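You operate a simulated robot arm through the tools that you are given. There is no shell and no other tool.

You run a simulated robot arm. Do the job below in one go: nothing can be reset, and whatever is moved stays where it is left.

JOB
Clamp the green pipe in the cradle, shut the guard and pump it up to green.
Fine: the clear guard; open the PIPE lever; levers all the way; never into the red; leave the other pipes, levers and knobs alone.

The check looks at the end state, three seconds after you hand in, the way a careful person would. Anything else that was tipped, shoved, dropped, spilled or broken makes it a failure.

ROBOT AND FRAMES
A 6-joint arm with a two-finger gripper, fixed in place. Base frame: the origin is at the foot of the arm, x ahead of it, y to its left, z up; the work surface is at about z = 85.6. Readings come in cm, rad, newtons and seconds.
Its first joint turns from -2.897 to 2.897 rad. Payload 1.71 kg.
The TCP is the grasp point between the finger pads, 2 cm short of the fingertips. In the tool frame z runs along the fingers and y along their closing line. Largest opening 9.6 cm; the body of the gripper starts 11.3 cm behind the TCP.
Orientation is told as [roll, pitch, yaw] about the base's x, y, z axes, in that order, counted from this pose: with the fingers straight down and closing along the base's y, the tool's x points along the base's -x, its y along +y and its z along -z.

CONTROLS
- The arm moves only by the tool jog_arm. Its argument "motion" is a list that holds one entry, the list of rows, each a list of 7 numbers: the closure, from 0 (fully open) to 1 (shut), then the shift along the base's x, y, z in units of 50 mm (1.0 is 50 mm), then the turn, a rotation vector about the base's x, y, z in units of 4 degrees (1.0 is 4 degrees). In form: [[[gripper, tx, ty, tz, wx, wy, wz], ...]]. A call has 1 to 20 rows; each row shifts and turns the commanded pose from where the row before left it. A call with a number of a shift or a turn outside -1 to 1 is refused whole. Rows are played at 5 a second. More than 5 cm and 0.15 rad between two rows, or a gripper value outside its range, and nothing of the call is played. Where a pose cannot be reached the arm comes as near as it can. A force on the tool above 90 N (or 10 N above the force at the start of the call, whichever is more), or a blocked arm, ends the call early, and 0.2 s more pass. The fingers move at their own pace (about 4.5 cm/s each) and stop on an object; they squeeze with about 28 N. The grip force told is the motor's: it shows also when the fingers shut on nothing. Time passes only in rows, and 0.2 s behind the last, so rows that do not move let the fingers close. It gives the time, the measured TCP pose, the force on the tool (base axes), the opening and the grip force at its end, in the units of the frame above (readings bear some noise), with the torque about the TCP (base axes, N m) and any sound that the robot's microphone picked up.
- Cameras (640 x 400 px; columns grow to the right, rows downward): "scene" is fixed at [22.14, -49.92, 165.43]; the picture's right is [0.99, -0.12, 0.00], its down [-0.07, -0.58, -0.81] and it looks along [0.09, 0.80, -0.59] (base axes); focal length 314 px, centre (320, 200). "wrist" rides on the gripper at [6.6, 1.4, -14.5] in the tool frame; the picture's right is [-0.21, 0.98, 0.00], its down [-0.88, -0.18, -0.45] and it looks along [-0.44, -0.09, 0.90] (tool axes); focal length 275 px, centre (320, 200). There is no depth. A picture from a camera that has moved, and an enlarged one, comes with that camera's place and axes in the base frame and with its lens.
- grab_frame(camera): a new picture of that camera. It takes no simulated time.
- slide_trunk(by): slides the trunk up (or, below 0, down) by that many cm; the arm rides with it, the base frame stays. It gives what a move gives, with no picture.
- close_up(camera, box): a new picture of the part [left, top, right, bottom] of that camera's present view, enlarged. It takes no simulated time.
- job_done(): hands the job in; it is judged then, once.

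Places have to be worked out from the pictures, the camera data and where the tool is seen. Open the gripper and draw the arm clear of the work before you hand the job in, unless the task says otherwise.

The tools are called after ">>>" by a JSON object that holds its "fn" and its "kwargs". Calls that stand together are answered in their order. jog_arm: Moves the arm, as the interface text tells. Its arguments: {"type":"object","properties":{"motion":{"type":"array","items":{"type":"array","items":{"type":"array","items":{"type":"number"}}}}},"required":["motion"]} The other tools are called the same way: slide_trunk (by) slides the trunk up or down; grab_frame (camera) takes a picture; close_up (camera, box) takes an enlarged picture of a part of a camera's view; job_done () hands the job in.

At the start:

```text
t: 0.0
eef_pos: [53.1, 29.89, 126.35]
ee_rot: [0.0, 0.004, -0.001]
force: [-0.3, -0.6, -0.1]
moment: [0.0, 0.03, 0.0]
finger_gap: 9.58
finger_force: 0.1
trunk travel left (down, up): [-17.5, 21.5]
```

scene: 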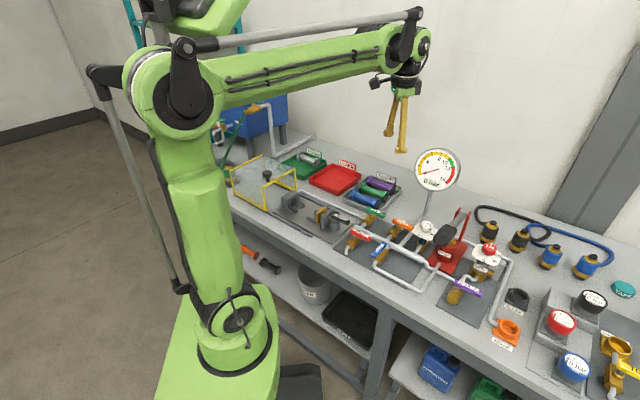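
wrist: 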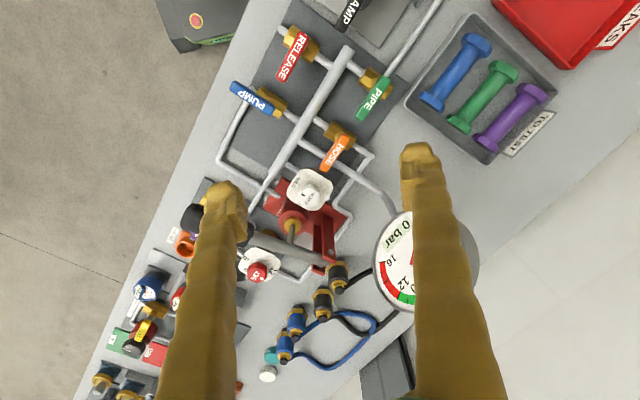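

I'll look at the bench in close-ups first to identify the cradle, guard, levers, pump and gauge.

>>> {"fn": "close_up", "kwargs": {"camera": "scene", "box": [210, 130, 410, 255]}}

>>> {"fn": "close_up", "kwargs": {"camera": "scene", "box": [330, 140, 530, 265]}}

>>> {"fn": "close_up", "kwargs": {"camera": "scene", "box": [440, 220, 640, 345]}}

>>> {"fn": "close_up", "kwargs": {"camera": "wrist", "box": [180, 0, 500, 200]}}

>>> {"fn": "close_up", "kwargs": {"camera": "wrist", "box": [180, 150, 500, 350]}}

```text
3.20 times, centred on (310, 192) of scene
camera zoom: at [22.14, -49.92, 165.43], right [0.99, -0.12, 0.0], down [-0.07, -0.58, -0.81], along [0.09, 0.8, -0.59], focal length 1004 px, centre (352, 224)
```

zoom: 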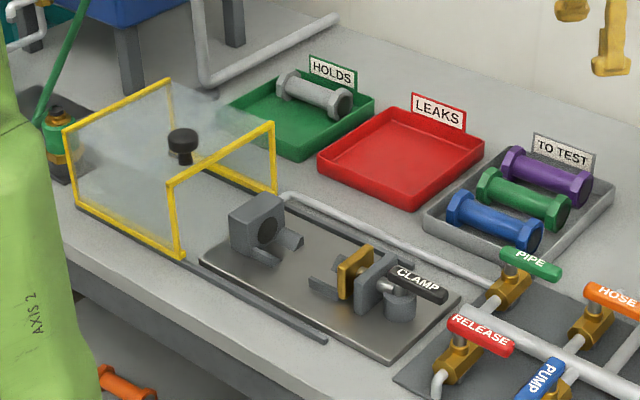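

```text
3.20 times, centred on (430, 202) of scene
camera zoom: at [22.14, -49.92, 165.43], right [0.99, -0.12, 0.0], down [-0.07, -0.58, -0.81], along [0.09, 0.8, -0.59], focal length 1004 px, centre (-32, 192)
```

zoom: 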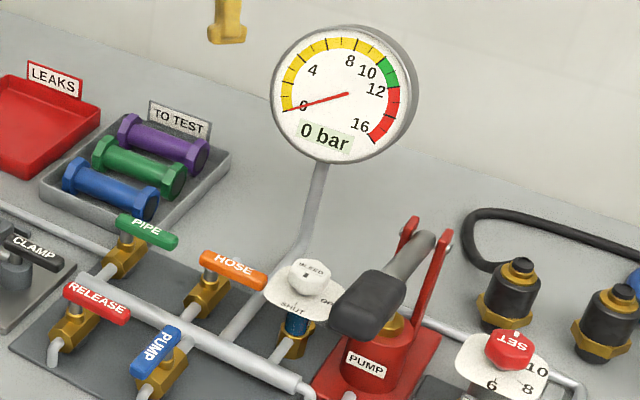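

```text
3.20 times, centred on (540, 282) of scene
camera zoom: at [22.14, -49.92, 165.43], right [0.99, -0.12, 0.0], down [-0.07, -0.58, -0.81], along [0.09, 0.8, -0.59], focal length 1004 px, centre (-384, -64)
```

zoom: 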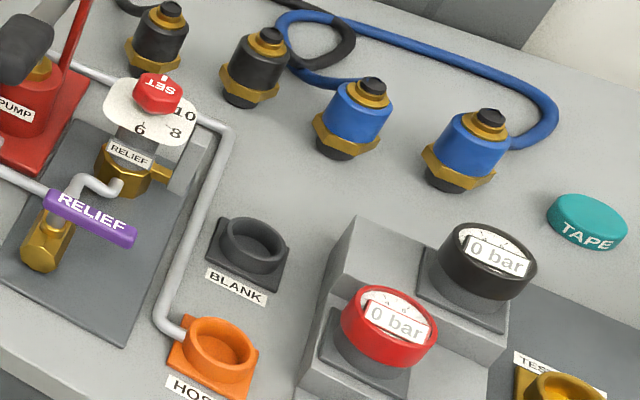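

```text
2.00 times, centred on (340, 100) of wrist
camera zoom: at [46.39, 31.26, 140.81], right [0.21, 0.98, 0.0], down [0.88, -0.18, 0.44], along [0.43, -0.09, -0.9], focal length 551 px, centre (280, 400)
```

zoom: 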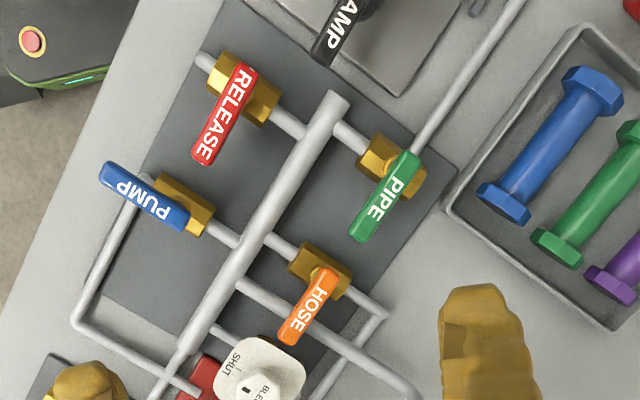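

```text
2.00 times, centred on (340, 250) of wrist
camera zoom: at [46.39, 31.26, 140.81], right [0.21, 0.98, 0.0], down [0.88, -0.18, 0.44], along [0.43, -0.09, -0.9], focal length 551 px, centre (280, 100)
```

zoom: 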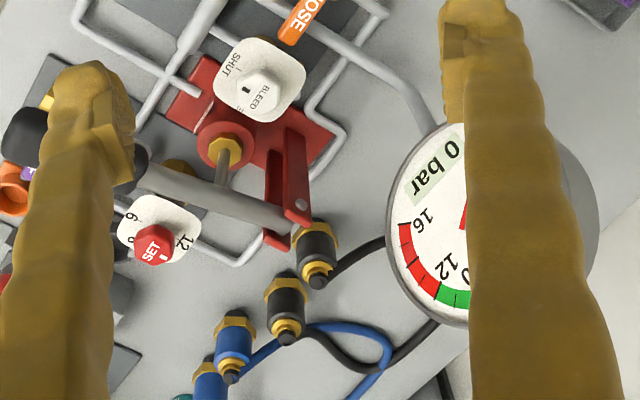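

The bench seems to run at about 45° to the base axes. The green pipe is near (57, 57) and the cradle near (30, 46). I'll turn the tool to yaw -45° and stay high to look over the cradle.

>>> {"fn": "jog_arm", "kwargs": {"motion": [[[0, -0.3, 0.335, 0, 0, 0, -0.94], [0, -0.3, 0.335, 0, 0, 0, -0.94], [0, -0.3, 0.335, 0, 0, 0, -0.94], [0, -0.3, 0.335, 0, 0, 0, -0.94], [0, -0.3, 0.335, 0, 0, 0, -0.94], [0, -0.3, 0.335, 0, 0, 0, -0.94], [0, -0.3, 0.335, 0, 0, 0, -0.94], [0, -0.3, 0.335, 0, 0, 0, -0.94], [0, -0.3, 0.335, 0, 0, 0, -0.94], [0, -0.3, 0.335, 0, 0, 0, -0.94], [0, -0.3, 0.335, 0, 0, 0, -0.94], [0, -0.3, 0.335, 0, 0, 0, -0.94]]]}}

>>> {"fn": "grab_frame", "kwargs": {"camera": "wrist"}}

>>> {"fn": "grab_frame", "kwargs": {"camera": "scene"}}

```text
t: 2.6
eef_pos: [34.77, 49.6, 126.48]
ee_rot: [-0.001, -0.015, -0.817]
force: [0.1, -0.1, -0.1]
moment: [0.01, 0.0, -0.01]
finger_gap: 9.58
finger_force: 0.1
trunk travel left (down, up): [-17.5, 21.5]
```

```text
taken
camera wrist: at [31.03, 55.37, 141.0], right [0.86, 0.52, 0.0], down [0.46, -0.76, 0.46], along [0.24, -0.39, -0.89], focal length 275 px, centre (320, 200)
```

wrist: 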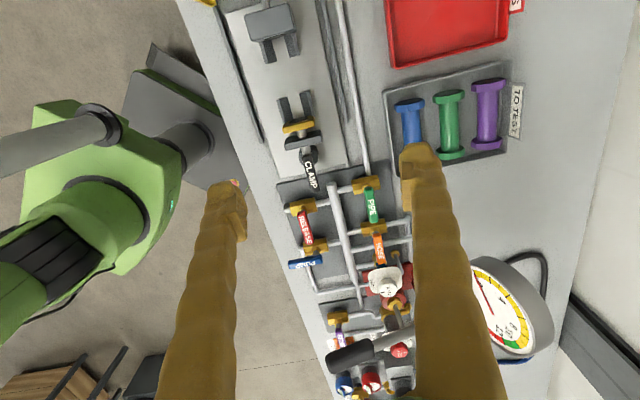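

```text
taken
```

scene: 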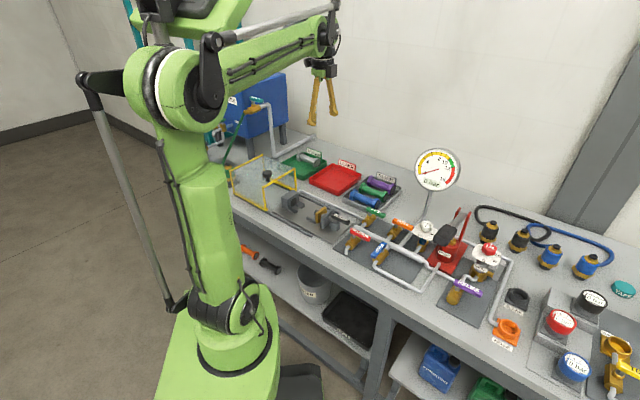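

Readings agree with the plan. Now I'll enlarge the cradle, tray and valve regions from this viewpoint.

>>> {"fn": "close_up", "kwargs": {"camera": "wrist", "box": [220, 0, 380, 100]}}

>>> {"fn": "close_up", "kwargs": {"camera": "wrist", "box": [240, 90, 400, 190]}}

>>> {"fn": "close_up", "kwargs": {"camera": "wrist", "box": [370, 60, 530, 160]}}

>>> {"fn": "close_up", "kwargs": {"camera": "wrist", "box": [270, 160, 430, 260]}}

>>> {"fn": "close_up", "kwargs": {"camera": "wrist", "box": [300, 250, 460, 350]}}

>>> {"fn": "close_up", "kwargs": {"camera": "scene", "box": [220, 140, 380, 240]}}

```text
4.00 times, centred on (300, 50) of wrist
camera zoom: at [31.03, 55.37, 141.0], right [0.86, 0.52, 0.0], down [0.46, -0.76, 0.46], along [0.24, -0.39, -0.89], focal length 1101 px, centre (400, 800)
```

zoom: 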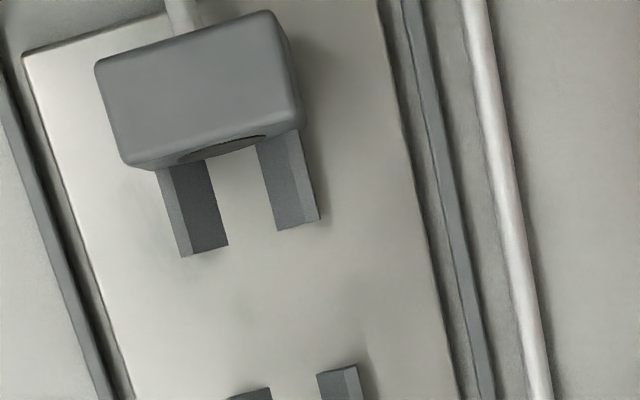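

```text
4.00 times, centred on (320, 140) of wrist
camera zoom: at [31.03, 55.37, 141.0], right [0.86, 0.52, 0.0], down [0.46, -0.76, 0.46], along [0.24, -0.39, -0.89], focal length 1101 px, centre (320, 440)
```

zoom: 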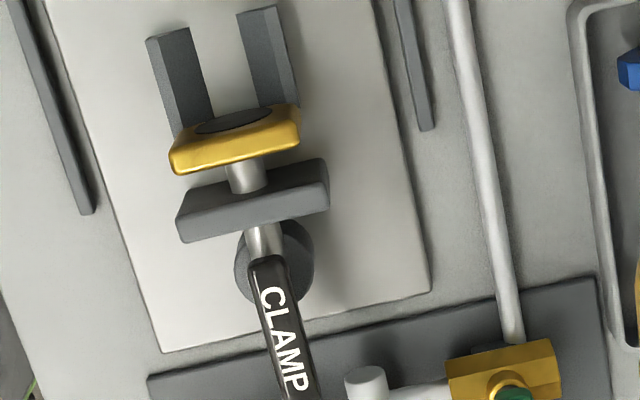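

```text
4.00 times, centred on (450, 110) of wrist
camera zoom: at [31.03, 55.37, 141.0], right [0.86, 0.52, 0.0], down [0.46, -0.76, 0.46], along [0.24, -0.39, -0.89], focal length 1101 px, centre (-200, 560)
```

zoom: 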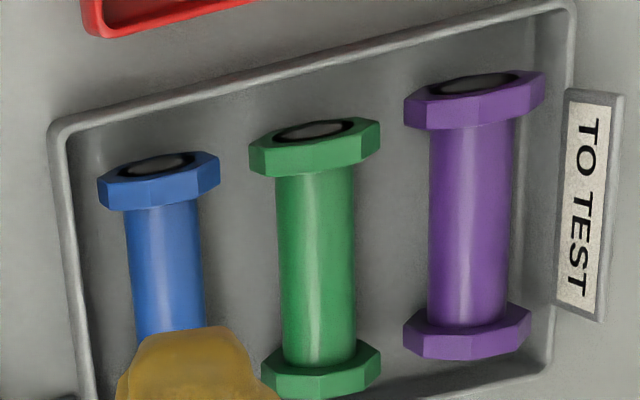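

```text
4.00 times, centred on (350, 210) of wrist
camera zoom: at [31.03, 55.37, 141.0], right [0.86, 0.52, 0.0], down [0.46, -0.76, 0.46], along [0.24, -0.39, -0.89], focal length 1101 px, centre (200, 160)
```

zoom: 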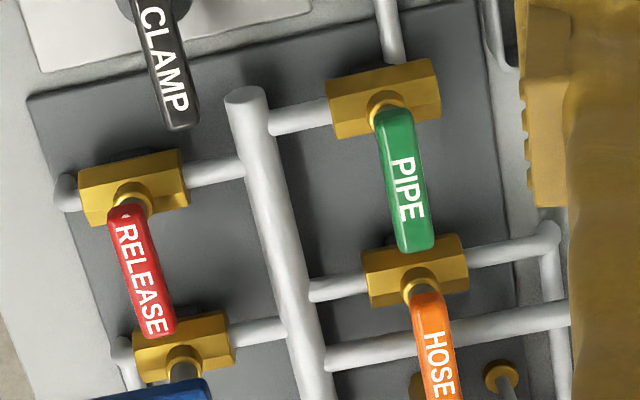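

```text
4.00 times, centred on (380, 300) of wrist
camera zoom: at [31.03, 55.37, 141.0], right [0.86, 0.52, 0.0], down [0.46, -0.76, 0.46], along [0.24, -0.39, -0.89], focal length 1101 px, centre (80, -200)
```

zoom: 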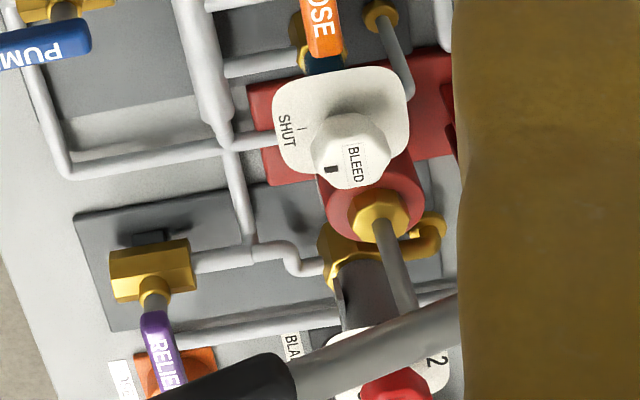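

```text
4.00 times, centred on (300, 190) of scene
camera zoom: at [22.14, -49.92, 165.43], right [0.99, -0.12, 0.0], down [-0.07, -0.58, -0.81], along [0.09, 0.8, -0.59], focal length 1255 px, centre (400, 240)
```

zoom: 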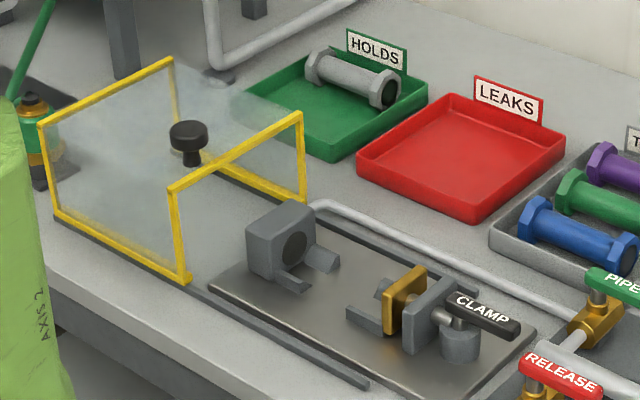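

The layout is clear: the green pipe axis runs along about (0.71, -0.71) and lies near (58, 58). I'll go above it at a safe height, trim the yaw and look again.

>>> {"fn": "jog_arm", "kwargs": {"motion": [[[0, 0.767, 0.273, 0, 0, 0, 0.1], [0, 0.767, 0.273, 0, 0, 0, 0.1], [0, 0.767, 0.273, 0, 0, 0, 0.1], [0, 0.767, 0.273, 0, 0, 0, 0.1], [0, 0.767, 0.273, 0, 0, 0, 0], [0, 0.767, 0.273, 0, 0, 0, 0], [0, 0, 0, -0.9, 0, 0, 0], [0, 0, 0, -0.9, 0, 0, 0], [0, 0, 0, -0.9, 0, 0, 0], [0, 0, 0, 0, 0, 0, 0]]]}}

>>> {"fn": "grab_frame", "kwargs": {"camera": "wrist"}}

>>> {"fn": "grab_frame", "kwargs": {"camera": "scene"}}

```text
t: 4.8
eef_pos: [55.92, 58.54, 113.8]
ee_rot: [-0.001, -0.015, -0.761]
force: [1.2, 0.1, 0.5]
moment: [-0.03, 0.03, -0.03]
finger_gap: 9.58
finger_force: 0.1
trunk travel left (down, up): [-17.5, 21.5]
```

```text
taken
camera wrist: at [51.95, 63.98, 128.1], right [0.82, 0.57, 0.0], down [0.5, -0.73, 0.46], along [0.26, -0.37, -0.89], focal length 275 px, centre (320, 200)
```

wrist: 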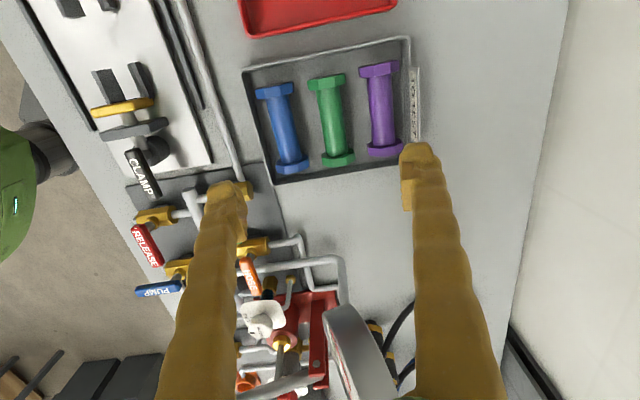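

```text
taken
```

scene: 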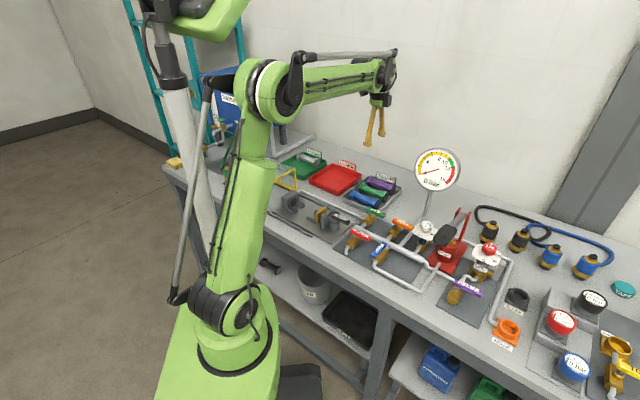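

The pipe is nearly between the fingers. The reading differs a bit from the command, so I'll let the arm settle and read again.

>>> {"fn": "jog_arm", "kwargs": {"motion": [[[0, 0, 0, 0, 0, 0, 0], [0, 0, 0, 0, 0, 0, 0], [0, 0, 0, 0, 0, 0, 0]]]}}

>>> {"fn": "close_up", "kwargs": {"camera": "wrist", "box": [240, 40, 440, 190]}}

```text
t: 5.6
eef_pos: [55.94, 58.23, 113.67]
ee_rot: [-0.001, -0.014, -0.76]
force: [0.0, 0.4, 0.2]
moment: [-0.04, 0.02, 0.0]
finger_gap: 9.61
finger_force: 0.1
trunk travel left (down, up): [-17.5, 21.5]
```

```text
2.67 times, centred on (340, 115) of wrist
camera zoom: at [51.91, 63.96, 128.15], right [0.82, 0.57, 0.0], down [0.5, -0.73, 0.46], along [0.26, -0.37, -0.89], focal length 734 px, centre (267, 427)
```

zoom: 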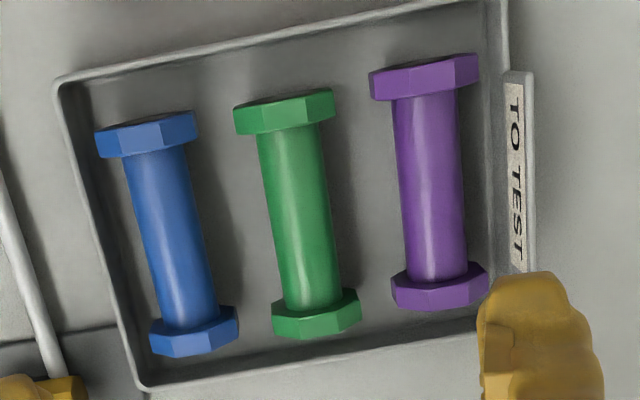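

The green pipe's mid-point works out near (58.1, 58.6) with its axis at about -46°. Neighbours are 7 cm away, so I'll set the opening to about 6 cm, centre over it and come down partway.

>>> {"fn": "jog_arm", "kwargs": {"motion": [[[0.385, 0.215, 0.04, 0, 0.07, 0.07, -0.28], [0.385, 0.215, 0.04, 0, 0.07, 0.07, -0.28], [0.385, 0, 0, -0.8, 0, 0, 0], [0.385, 0, 0, -0.8, 0, 0, 0], [0.385, 0, 0, -0.8, 0, 0, 0], [0.385, 0, 0, 0, 0, 0, 0], [0.385, 0, 0, 0, 0, 0, 0]]]}}

>>> {"fn": "grab_frame", "kwargs": {"camera": "wrist"}}

>>> {"fn": "close_up", "kwargs": {"camera": "scene", "box": [300, 80, 460, 220]}}

```text
t: 7.2
eef_pos: [58.21, 58.72, 101.55]
ee_rot: [0.0, -0.001, -0.8]
force: [0.2, -0.1, 0.5]
moment: [-0.01, 0.0, 0.0]
finger_gap: 5.91
finger_force: 0.0
trunk travel left (down, up): [-17.5, 21.5]
```

```text
taken
camera wrist: at [54.61, 64.3, 116.04], right [0.84, 0.54, 0.0], down [0.48, -0.76, 0.44], along [0.24, -0.38, -0.9], focal length 275 px, centre (320, 200)
```

wrist: 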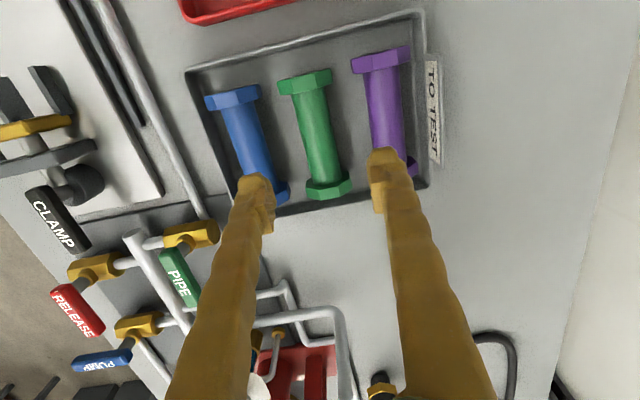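

```text
2.86 times, centred on (380, 150) of scene
camera zoom: at [22.14, -49.92, 165.43], right [0.99, -0.12, 0.0], down [-0.07, -0.58, -0.81], along [0.09, 0.8, -0.59], focal length 896 px, centre (149, 343)
```

zoom: 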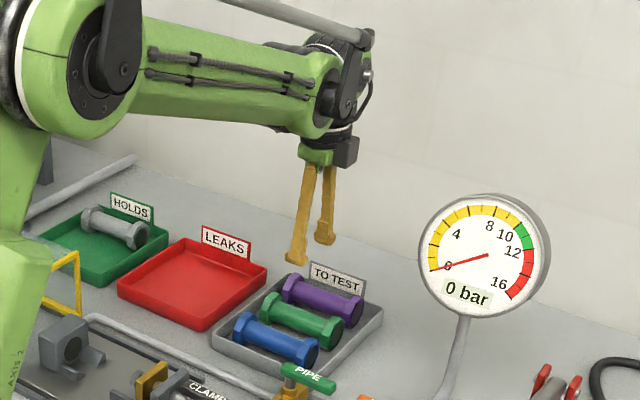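

The pose is now accurate and the pipe is nearly centred. I'll take a close-up to fine-tune the lateral offset and yaw before going down.

>>> {"fn": "close_up", "kwargs": {"camera": "wrist", "box": [220, 50, 420, 220]}}

```text
2.35 times, centred on (320, 135) of wrist
camera zoom: at [54.61, 64.3, 116.04], right [0.84, 0.54, 0.0], down [0.48, -0.76, 0.44], along [0.24, -0.38, -0.9], focal length 648 px, centre (320, 353)
```

zoom: 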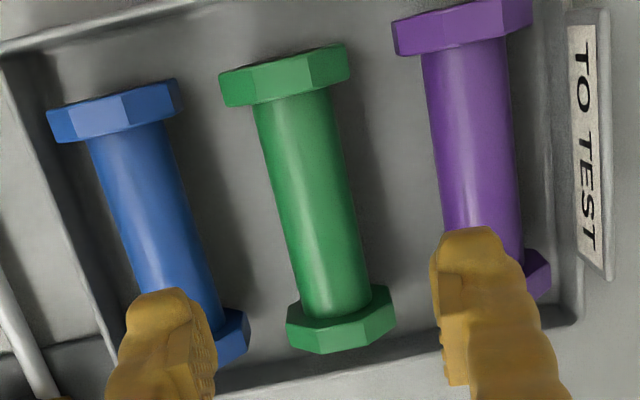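

The axis is 0.27 cm off toward tool -y, with a slight yaw error. I'll correct both and go down to z≈89 around the pipe without closing yet.

>>> {"fn": "jog_arm", "kwargs": {"motion": [[[0.385, -0.038, -0.038, 0, 0, 0, -0.15], [0.385, 0, 0, -0.7, 0, 0, 0], [0.385, 0, 0, -0.7, 0, 0, 0], [0.385, 0, 0, -0.6, 0, 0, 0], [0.385, 0, 0, -0.3, 0, 0, 0], [0.385, 0, 0, -0.2, 0, 0, 0], [0.385, 0, 0, 0, 0, 0, 0]]]}}

>>> {"fn": "grab_frame", "kwargs": {"camera": "wrist"}}

>>> {"fn": "close_up", "kwargs": {"camera": "scene", "box": [300, 120, 460, 220]}}

```text
t: 8.8
eef_pos: [58.21, 58.59, 89.0]
ee_rot: [0.0, 0.001, -0.809]
force: [-0.4, 0.0, 0.5]
moment: [-0.03, 0.02, -0.01]
finger_gap: 5.88
finger_force: 0.1
trunk travel left (down, up): [-17.5, 21.5]
```

```text
taken
camera wrist: at [54.59, 64.19, 103.51], right [0.85, 0.53, 0.0], down [0.47, -0.76, 0.44], along [0.23, -0.38, -0.9], focal length 275 px, centre (320, 200)
```

wrist: 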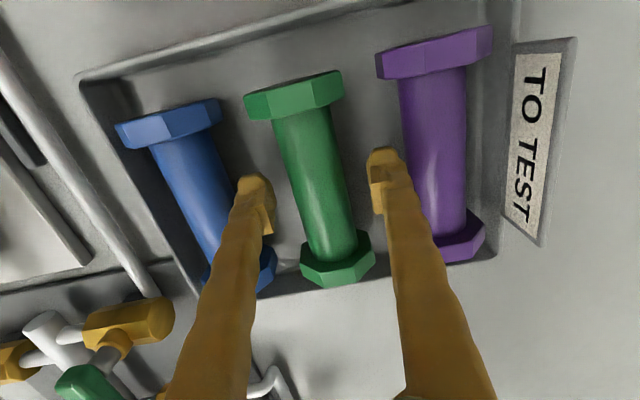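

```text
4.00 times, centred on (380, 170) of scene
camera zoom: at [22.14, -49.92, 165.43], right [0.99, -0.12, 0.0], down [-0.07, -0.58, -0.81], along [0.09, 0.8, -0.59], focal length 1255 px, centre (80, 320)
```

zoom: 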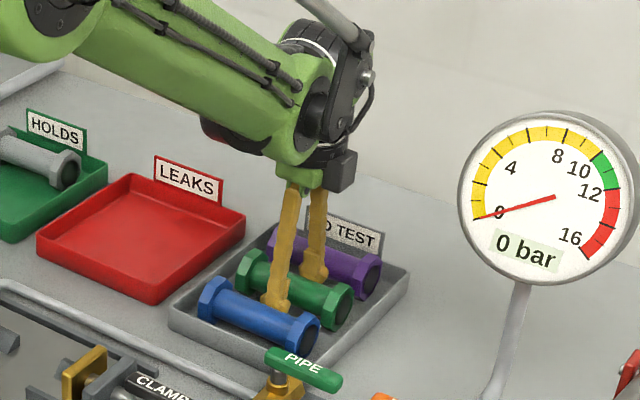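

The fingers straddle the green body cleanly. I'll close on it and check the gap and force.

>>> {"fn": "jog_arm", "kwargs": {"motion": [[[1, 0, 0, 0, 0, 0, 0], [1, 0, 0, 0, 0, 0, 0], [1, 0, 0, 0, 0, 0, 0], [1, 0, 0, 0, 0, 0, 0], [1, 0, 0, 0, 0, 0, 0]]]}}

>>> {"fn": "grab_frame", "kwargs": {"camera": "wrist"}}

```text
t: 10.0
eef_pos: [58.27, 58.6, 88.91]
ee_rot: [-0.001, -0.001, -0.81]
force: [-0.8, 0.2, -0.1]
moment: [0.01, -0.01, 0.1]
finger_gap: 3.18
finger_force: 27.7
trunk travel left (down, up): [-17.5, 21.5]
```

```text
taken
camera wrist: at [54.58, 64.19, 103.53], right [0.85, 0.53, 0.0], down [0.47, -0.76, 0.44], along [0.23, -0.38, -0.9], focal length 275 px, centre (320, 200)
```

wrist: 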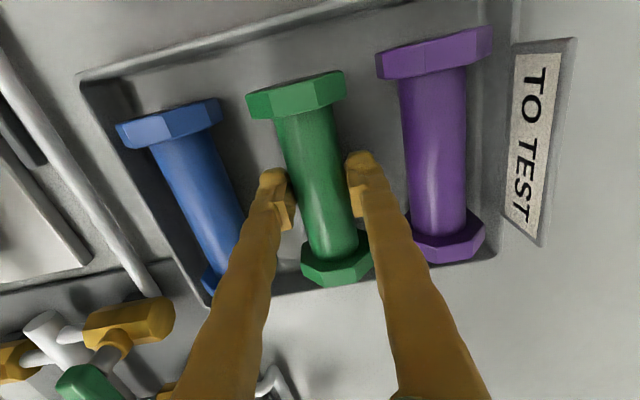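

Grip is firm at a 3.18 cm gap. I'll lift straight up about 14 cm and check that the pipe comes along.

>>> {"fn": "jog_arm", "kwargs": {"motion": [[[1, 0, 0, 0.1, 0, 0, 0], [1, 0, 0, 0.2, 0, 0, 0], [1, 0, 0, 0.4, 0, 0, 0], [1, 0, 0, 0.6, 0, 0, 0], [1, 0, 0, 0.6, 0, 0, 0], [1, 0, 0, 0.6, 0, 0, 0], [1, 0, 0, 0.4, 0, 0, 0], [1, 0, 0, 0, 0, 0, 0]]]}}

>>> {"fn": "grab_frame", "kwargs": {"camera": "wrist"}}

>>> {"fn": "close_up", "kwargs": {"camera": "scene", "box": [300, 120, 460, 220]}}

```text
t: 11.8
eef_pos: [58.33, 58.54, 103.49]
ee_rot: [0.002, -0.001, -0.81]
force: [-0.2, 0.6, -4.2]
moment: [0.0, -0.03, 0.03]
finger_gap: 3.14
finger_force: 28.4
trunk travel left (down, up): [-17.5, 21.5]
```

```text
taken
camera wrist: at [54.67, 64.2, 118.06], right [0.85, 0.53, 0.0], down [0.47, -0.76, 0.44], along [0.23, -0.38, -0.9], focal length 275 px, centre (320, 200)
```

wrist: 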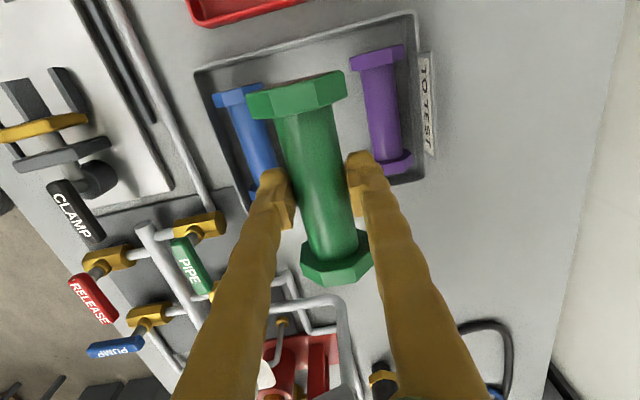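

```text
4.00 times, centred on (380, 170) of scene
camera zoom: at [22.14, -49.92, 165.43], right [0.99, -0.12, 0.0], down [-0.07, -0.58, -0.81], along [0.09, 0.8, -0.59], focal length 1255 px, centre (80, 320)
```

zoom: 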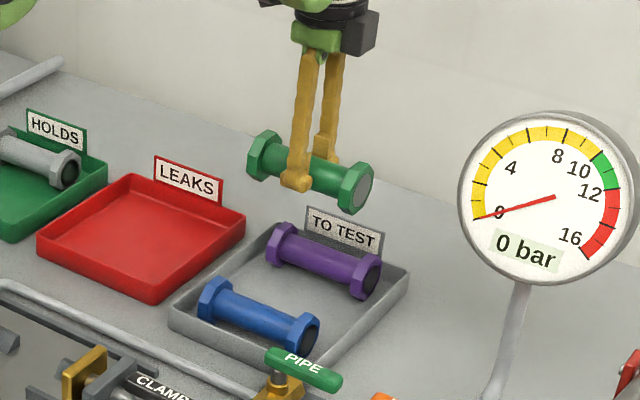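

The pipe is lifted level (about 4 N) and nothing else moved. Next I'll carry it to a spot beside the cradle where the wrist camera can measure the jaws and V-supports.

>>> {"fn": "jog_arm", "kwargs": {"motion": [[[1, -0.475, -0.09, 0, 0, 0, 0], [1, -0.475, -0.09, 0, 0, 0, 0], [1, -0.475, -0.09, 0, 0, 0, 0], [1, -0.475, -0.09, 0, 0, 0, 0], [1, -0.475, -0.09, 0, 0, 0, 0], [1, -0.475, -0.09, 0, 0, 0, 0], [1, -0.475, -0.09, 0, 0, 0, 0], [1, -0.475, -0.09, 0, 0, 0, 0], [1, 0, 0, 0, 0, 0, 0], [1, 0, 0, 0, 0, 0, 0]]]}}

>>> {"fn": "grab_frame", "kwargs": {"camera": "wrist"}}

>>> {"fn": "close_up", "kwargs": {"camera": "wrist", "box": [60, 0, 260, 130]}}

>>> {"fn": "grab_frame", "kwargs": {"camera": "scene"}}

```text
t: 14.0
eef_pos: [39.05, 55.02, 103.5]
ee_rot: [0.0, 0.0, -0.81]
force: [0.1, -0.1, -3.2]
moment: [0.02, -0.04, 0.0]
finger_gap: 3.13
finger_force: 27.8
trunk travel left (down, up): [-17.5, 21.5]
```

```text
taken
camera wrist: at [35.55, 60.6, 118.08], right [0.85, 0.53, 0.0], down [0.47, -0.76, 0.44], along [0.23, -0.38, -0.9], focal length 275 px, centre (320, 200)
```

wrist: 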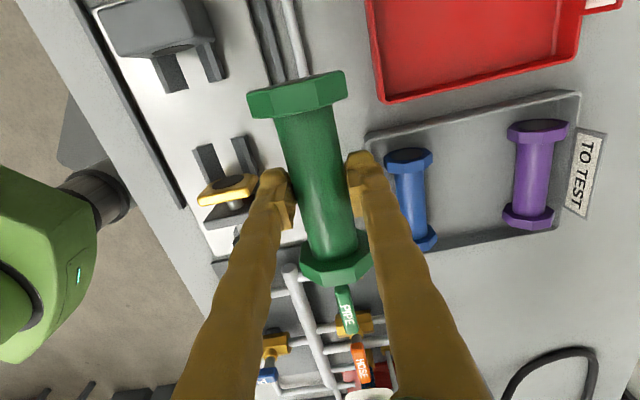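

```text
3.08 times, centred on (160, 65) of wrist
camera zoom: at [35.55, 60.6, 118.08], right [0.85, 0.53, 0.0], down [0.47, -0.76, 0.44], along [0.23, -0.38, -0.9], focal length 847 px, centre (812, 615)
```

zoom: 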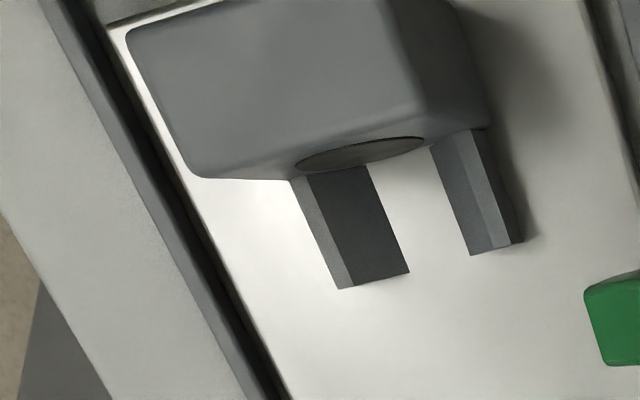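

```text
taken
```

scene: 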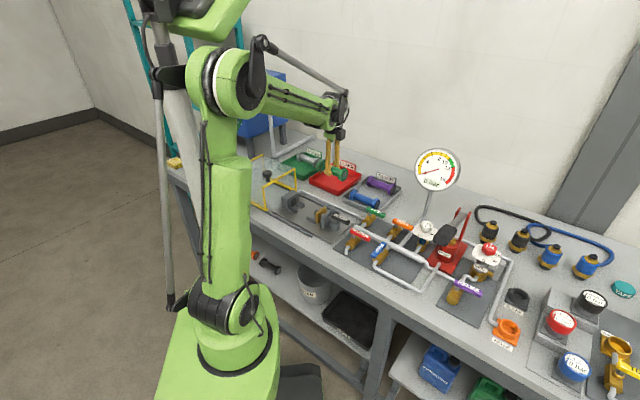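

The cradle axis lies about 11.6 cm toward tool -y from here, with the V-support bore height near z≈89. I'll zoom in on the brass jaw and lever side.

>>> {"fn": "close_up", "kwargs": {"camera": "wrist", "box": [170, 120, 298, 200]}}

>>> {"fn": "close_up", "kwargs": {"camera": "scene", "box": [270, 180, 370, 245]}}

>>> {"fn": "close_up", "kwargs": {"camera": "wrist", "box": [240, 60, 400, 290]}}

```text
5.00 times, centred on (234, 160) of wrist
camera zoom: at [35.55, 60.6, 118.08], right [0.85, 0.53, 0.0], down [0.47, -0.76, 0.44], along [0.23, -0.38, -0.9], focal length 1376 px, centre (750, 400)
```

zoom: 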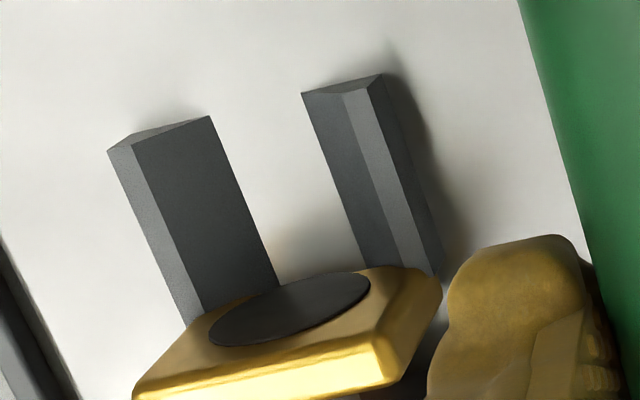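

```text
6.15 times, centred on (320, 212) of scene
camera zoom: at [22.14, -49.92, 165.43], right [0.99, -0.12, 0.0], down [-0.07, -0.58, -0.81], along [0.09, 0.8, -0.59], focal length 1930 px, centre (320, 123)
```

zoom: 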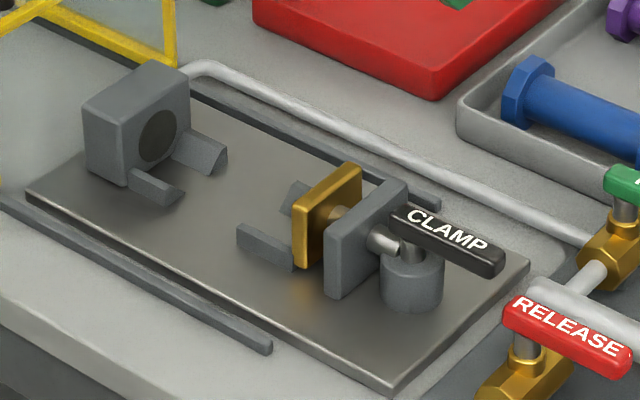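

```text
1.74 times, centred on (320, 175) of wrist
camera zoom: at [35.55, 60.6, 118.08], right [0.85, 0.53, 0.0], down [0.47, -0.76, 0.44], along [0.23, -0.38, -0.9], focal length 479 px, centre (320, 244)
```

zoom: 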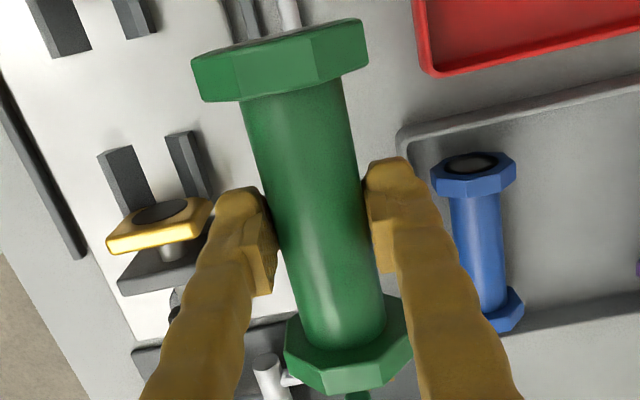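

The jaw gap is about 13.5 cm against a pipe of about 11.7 cm. The placing spot for the TCP works out to about (28.2, 49.7) with the pipe axis at z≈89, so I'll move over it while staying high.

>>> {"fn": "jog_arm", "kwargs": {"motion": [[[1, -0.36, -0.177, 0, 0, 0, 0], [1, -0.36, -0.177, 0, 0, 0, 0], [1, -0.36, -0.177, 0, 0, 0, 0], [1, -0.36, -0.177, 0, 0, 0, 0], [1, -0.36, -0.177, 0, 0, 0, 0], [1, -0.36, -0.177, 0, 0, 0, 0], [1, 0, 0, 0, 0, 0, 0], [1, 0, 0, 0, 0, 0, 0]]]}}

>>> {"fn": "grab_frame", "kwargs": {"camera": "wrist"}}

>>> {"fn": "close_up", "kwargs": {"camera": "scene", "box": [250, 150, 370, 245]}}

```text
t: 15.8
eef_pos: [28.33, 49.79, 103.59]
ee_rot: [0.001, 0.001, -0.811]
force: [0.0, 0.1, -4.7]
moment: [0.02, -0.01, -0.03]
finger_gap: 3.14
finger_force: 28.0
trunk travel left (down, up): [-17.5, 21.5]
```

```text
taken
camera wrist: at [24.72, 55.42, 118.03], right [0.85, 0.53, 0.0], down [0.47, -0.76, 0.44], along [0.23, -0.38, -0.9], focal length 275 px, centre (320, 200)
```

wrist: 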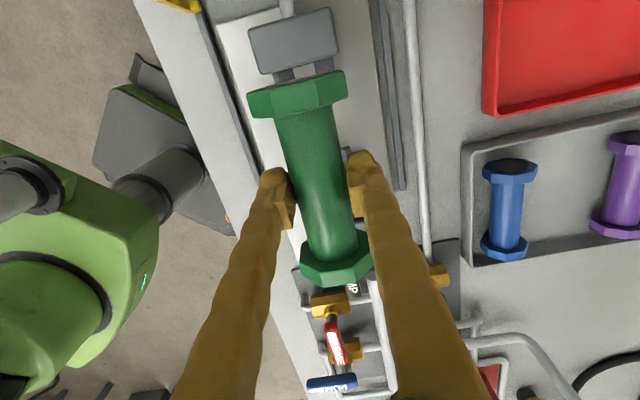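

```text
4.21 times, centred on (310, 198) of scene
camera zoom: at [22.14, -49.92, 165.43], right [0.99, -0.12, 0.0], down [-0.07, -0.58, -0.81], along [0.09, 0.8, -0.59], focal length 1321 px, centre (362, 210)
```

zoom: 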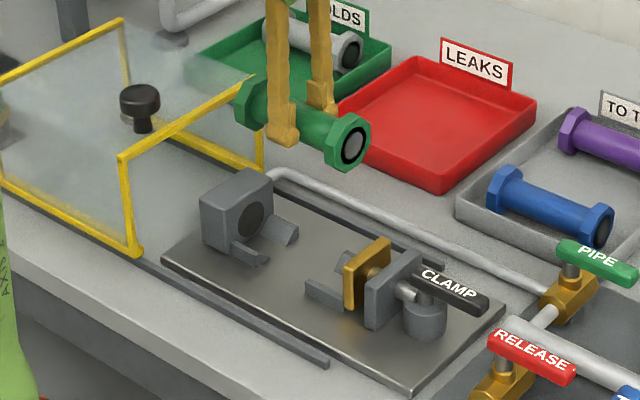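

The pipe lines up with the fixed jaw, with clearance of about 0.7 cm at one end and 1.1 cm at the other. I'll go down to just above the supports and check again.

>>> {"fn": "jog_arm", "kwargs": {"motion": [[[1, -0.01, -0.01, -0.6, 0, 0, 0], [1, 0, 0, -0.6, 0, 0, 0], [1, 0, 0, -0.6, 0, 0, 0], [1, 0, 0, -0.4, 0, 0, 0], [1, 0, 0, -0.2, 0, 0, 0], [1, 0, 0, 0, 0, 0, 0]]]}}

>>> {"fn": "grab_frame", "kwargs": {"camera": "wrist"}}

>>> {"fn": "close_up", "kwargs": {"camera": "scene", "box": [270, 180, 370, 245]}}

```text
t: 17.2
eef_pos: [28.4, 49.73, 91.45]
ee_rot: [0.0, 0.001, -0.81]
force: [-0.2, 0.3, -3.7]
moment: [0.01, -0.02, -0.02]
finger_gap: 3.12
finger_force: 27.8
trunk travel left (down, up): [-17.5, 21.5]
```

```text
taken
camera wrist: at [24.84, 55.31, 106.06], right [0.85, 0.53, 0.0], down [0.47, -0.76, 0.44], along [0.23, -0.38, -0.9], focal length 275 px, centre (320, 200)
```

wrist: 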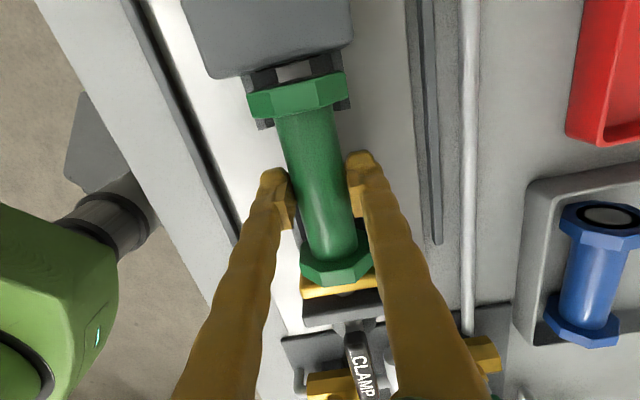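

```text
6.15 times, centred on (320, 212) of scene
camera zoom: at [22.14, -49.92, 165.43], right [0.99, -0.12, 0.0], down [-0.07, -0.58, -0.81], along [0.09, 0.8, -0.59], focal length 1930 px, centre (320, 123)
```

zoom: 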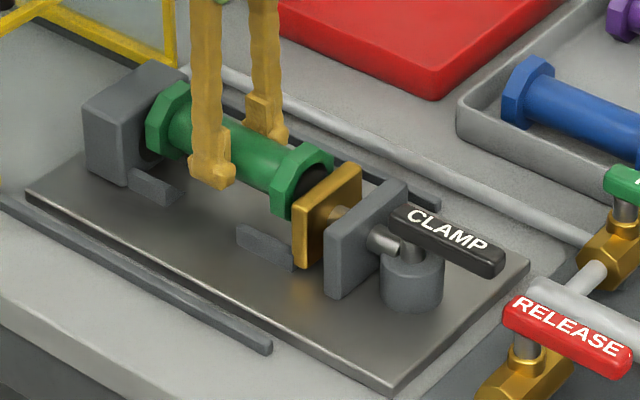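

The pipe is just above the supports. I'll take an enlarged look at both ends before the final lowering.

>>> {"fn": "close_up", "kwargs": {"camera": "wrist", "box": [260, 220, 420, 320]}}

>>> {"fn": "close_up", "kwargs": {"camera": "wrist", "box": [220, 30, 380, 130]}}

```text
4.00 times, centred on (340, 270) of wrist
camera zoom: at [24.84, 55.31, 106.06], right [0.85, 0.53, 0.0], down [0.47, -0.76, 0.44], along [0.23, -0.38, -0.9], focal length 1101 px, centre (240, -80)
```

zoom: 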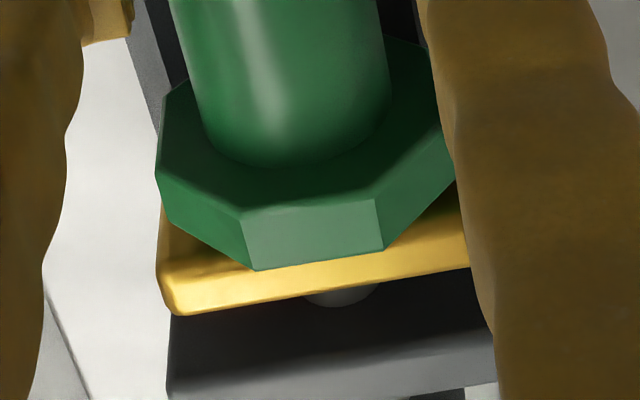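

```text
4.00 times, centred on (300, 80) of wrist
camera zoom: at [24.84, 55.31, 106.06], right [0.85, 0.53, 0.0], down [0.47, -0.76, 0.44], along [0.23, -0.38, -0.9], focal length 1101 px, centre (400, 680)
```

zoom: 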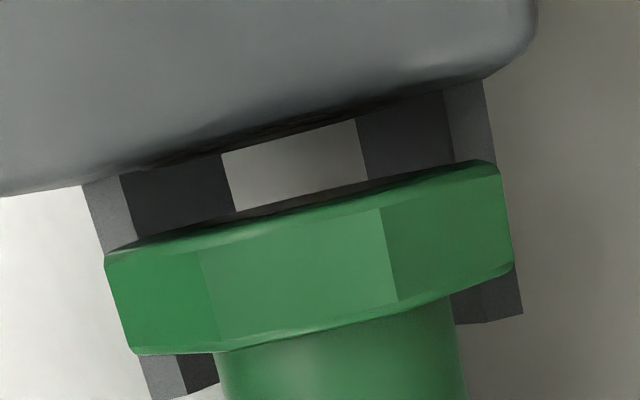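

The flanges are octagonal and match the 45° V-supports, and both ends clear the jaws. I'll lower the last 1.7 cm gently.

>>> {"fn": "jog_arm", "kwargs": {"motion": [[[1, 0, 0, -0.15, 0, 0, 0], [1, 0, 0, -0.15, 0, 0, 0], [1, 0, 0, -0.04, 0, 0, 0], [1, 0, 0, 0, 0, 0, 0]]]}}

```text
t: 18.2
eef_pos: [28.29, 49.63, 89.76]
ee_rot: [0.002, -0.002, -0.809]
force: [-1.1, -2.1, -1.3]
moment: [0.09, 0.17, 0.18]
finger_gap: 3.18
finger_force: 28.1
trunk travel left (down, up): [-17.5, 21.5]
```

Light contact at z≈89.8 with the supports nudging toward -e2. I'll follow that by about 0.1 cm and lower a little more.

>>> {"fn": "jog_arm", "kwargs": {"motion": [[[1, -0.015, -0.015, 0, 0, 0, 0], [1, 0, 0, -0.03, 0, 0, 0], [1, 0, 0, -0.03, 0, 0, 0], [1, 0, 0, 0, 0, 0, 0]]]}}

>>> {"fn": "close_up", "kwargs": {"camera": "wrist", "box": [220, 40, 420, 320]}}

```text
t: 19.2
eef_pos: [28.19, 49.61, 89.6]
ee_rot: [0.002, 0.001, -0.81]
force: [-0.3, 2.6, 13.9]
moment: [0.06, 0.0, 0.09]
finger_gap: 3.07
finger_force: 27.9
trunk travel left (down, up): [-17.5, 21.5]
```

```text
1.43 times, centred on (320, 180) of wrist
camera zoom: at [24.61, 55.15, 104.12], right [0.85, 0.53, 0.0], down [0.47, -0.76, 0.44], along [0.23, -0.38, -0.9], focal length 393 px, centre (320, 229)
```

zoom: 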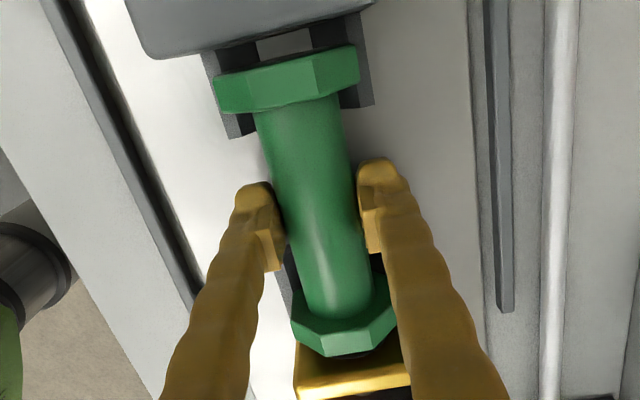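

It's seated (13.9 N up, no tilt). I'll relieve the load, open the fingers partway and rise straight up.

>>> {"fn": "jog_arm", "kwargs": {"motion": [[[1, 0, 0, 0.02, 0, 0, 0], [0.6, 0, 0, 0, 0, 0, 0], [0.385, 0, 0, 0, 0, 0, 0], [0.385, 0, 0, 0, 0, 0, 0], [0.385, 0, 0, 0, 0, 0, 0]]]}}

>>> {"fn": "grab_frame", "kwargs": {"camera": "wrist"}}

```text
t: 20.4
eef_pos: [28.18, 49.64, 89.68]
ee_rot: [-0.002, 0.0, -0.81]
force: [0.5, 0.1, 0.1]
moment: [-0.01, 0.01, 0.0]
finger_gap: 5.91
finger_force: 0.2
trunk travel left (down, up): [-17.5, 21.5]
```

```text
taken
camera wrist: at [24.66, 55.15, 104.19], right [0.85, 0.53, 0.0], down [0.47, -0.76, 0.44], along [0.23, -0.38, -0.9], focal length 275 px, centre (320, 200)
```

wrist: 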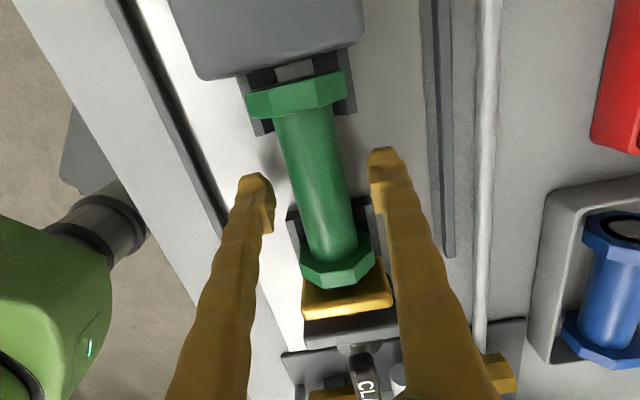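

Released; the pipe sits in the cradle. I'll rise to z≈104 and look at the clamp lever.

>>> {"fn": "jog_arm", "kwargs": {"motion": [[[0.385, 0, 0, 0.4, 0, 0, 0], [0.385, 0, 0, 0.6, 0, 0, 0], [0.385, 0, 0, 0.7, 0, 0, 0], [0.385, 0, 0, 0.7, 0, 0, 0], [0.385, 0, 0, 0.5, 0, 0, 0], [0.385, 0, 0, 0, 0, 0, 0]]]}}

>>> {"fn": "grab_frame", "kwargs": {"camera": "wrist"}}

>>> {"fn": "close_up", "kwargs": {"camera": "wrist", "box": [250, 150, 410, 310]}}

>>> {"fn": "close_up", "kwargs": {"camera": "scene", "box": [270, 180, 370, 245]}}

```text
t: 21.8
eef_pos: [28.15, 49.64, 104.23]
ee_rot: [0.0, -0.001, -0.809]
force: [-0.6, -0.1, 0.2]
moment: [0.03, -0.01, -0.04]
finger_gap: 5.94
finger_force: 0.1
trunk travel left (down, up): [-17.5, 21.5]
```

```text
taken
camera wrist: at [24.48, 55.16, 118.77], right [0.85, 0.53, 0.0], down [0.47, -0.76, 0.44], along [0.23, -0.38, -0.9], focal length 275 px, centre (320, 200)
```

wrist: 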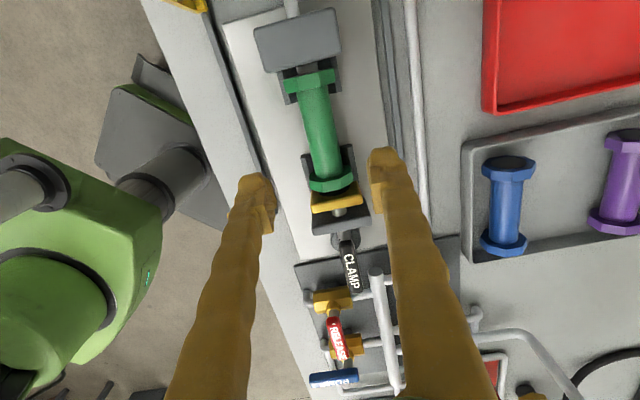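

```text
2.50 times, centred on (330, 230) of wrist
camera zoom: at [24.48, 55.16, 118.77], right [0.85, 0.53, 0.0], down [0.47, -0.76, 0.44], along [0.23, -0.38, -0.9], focal length 688 px, centre (295, 125)
```

zoom: 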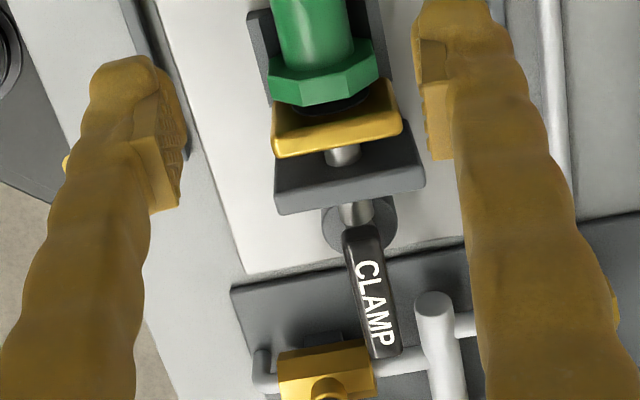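

```text
6.15 times, centred on (320, 212) of scene
camera zoom: at [22.14, -49.92, 165.43], right [0.99, -0.12, 0.0], down [-0.07, -0.58, -0.81], along [0.09, 0.8, -0.59], focal length 1930 px, centre (320, 123)
```

zoom: 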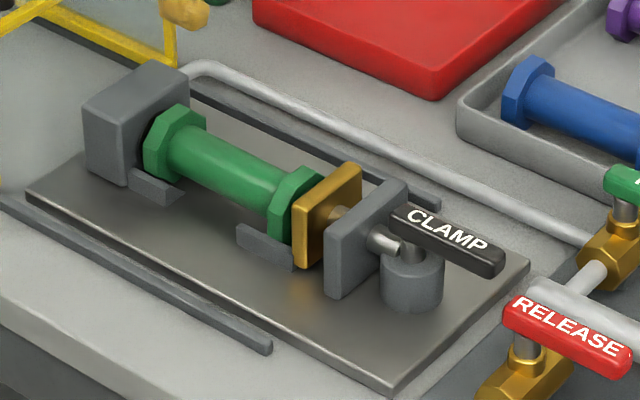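

The pipe is seated well and the brass jaw is open. The clamp lever runs from its pivot near (37.8, 40.2) to its tip near (42.5, 35.3), at z≈92. I'll move above it for a closer look.

>>> {"fn": "jog_arm", "kwargs": {"motion": [[[0.385, 0.4, -0.39, 0, 0, 0, 0.06], [0.385, 0.4, -0.39, 0, 0, 0, 0.06], [0.385, 0.4, -0.39, 0, 0, 0, 0.06], [0.385, 0.4, -0.39, 0, 0, 0, 0.06], [0.385, 0.4, -0.39, 0, 0, 0, 0.06], [0.385, 0.4, -0.39, 0, 0, 0, 0.06], [0.385, 0, 0, 0, 0, 0, 0], [0.385, 0, 0, 0, 0, 0, 0]]]}}

>>> {"fn": "grab_frame", "kwargs": {"camera": "wrist"}}

>>> {"fn": "close_up", "kwargs": {"camera": "wrist", "box": [230, 40, 430, 220]}}

```text
t: 23.6
eef_pos: [40.28, 37.8, 104.07]
ee_rot: [0.001, -0.001, -0.786]
force: [-0.3, 0.6, 0.2]
moment: [0.03, -0.01, 0.01]
finger_gap: 5.9
finger_force: 0.1
trunk travel left (down, up): [-17.5, 21.5]
```

```text
taken
camera wrist: at [36.47, 43.29, 118.62], right [0.84, 0.55, 0.0], down [0.49, -0.75, 0.44], along [0.24, -0.37, -0.9], focal length 275 px, centre (320, 200)
```

wrist: 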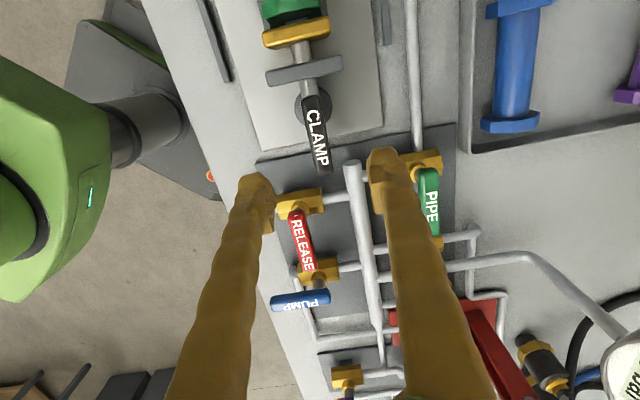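

```text
2.22 times, centred on (330, 130) of wrist
camera zoom: at [36.47, 43.29, 118.62], right [0.84, 0.55, 0.0], down [0.49, -0.75, 0.44], along [0.24, -0.37, -0.9], focal length 612 px, centre (298, 356)
```

zoom: 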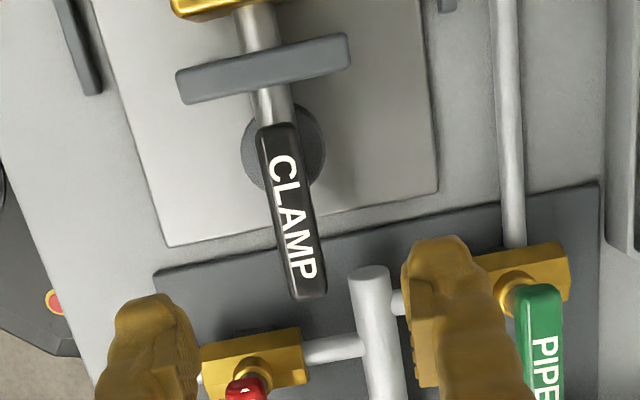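

The lever is aligned with the tool, with its pivot about 2.9 cm up-axis from the TCP. I'll go down to straddle it about 3.4 cm from the pivot, clear of the manifold end.

>>> {"fn": "jog_arm", "kwargs": {"motion": [[[0.58, 0.056, -0.084, 0, 0, 0, 0], [0.58, 0, 0, -0.6, 0, 0, 0], [0.58, 0, 0, -0.6, 0, 0, 0], [0.58, 0, 0, -0.6, 0, 0, 0], [0.58, 0, 0, -0.3, 0, 0, 0], [0.58, 0, 0, -0.2, 0, 0, 0], [0.58, 0, 0, 0, 0, 0, 0]]]}}

>>> {"fn": "grab_frame", "kwargs": {"camera": "wrist"}}

>>> {"fn": "close_up", "kwargs": {"camera": "scene", "box": [290, 180, 390, 245]}}

```text
t: 25.2
eef_pos: [40.62, 37.43, 92.42]
ee_rot: [-0.001, -0.001, -0.784]
force: [-1.3, -0.1, -0.2]
moment: [0.02, -0.02, 0.01]
finger_gap: 4.05
finger_force: 0.0
trunk travel left (down, up): [-17.5, 21.5]
```

```text
taken
camera wrist: at [36.79, 42.93, 107.06], right [0.84, 0.55, 0.0], down [0.49, -0.75, 0.44], along [0.24, -0.37, -0.9], focal length 275 px, centre (320, 200)
```

wrist: 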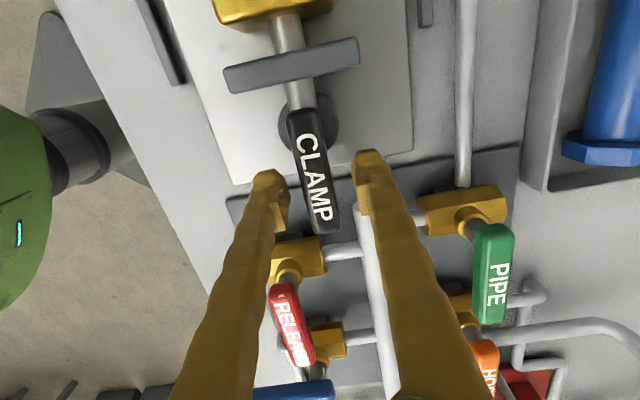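

```text
6.15 times, centred on (340, 212) of scene
camera zoom: at [22.14, -49.92, 165.43], right [0.99, -0.12, 0.0], down [-0.07, -0.58, -0.81], along [0.09, 0.8, -0.59], focal length 1930 px, centre (197, 123)
```

zoom: 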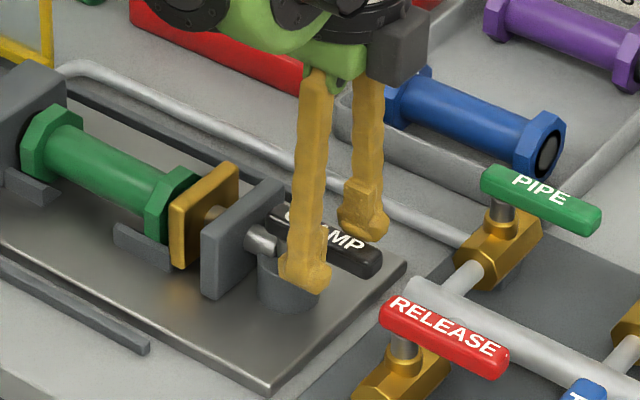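

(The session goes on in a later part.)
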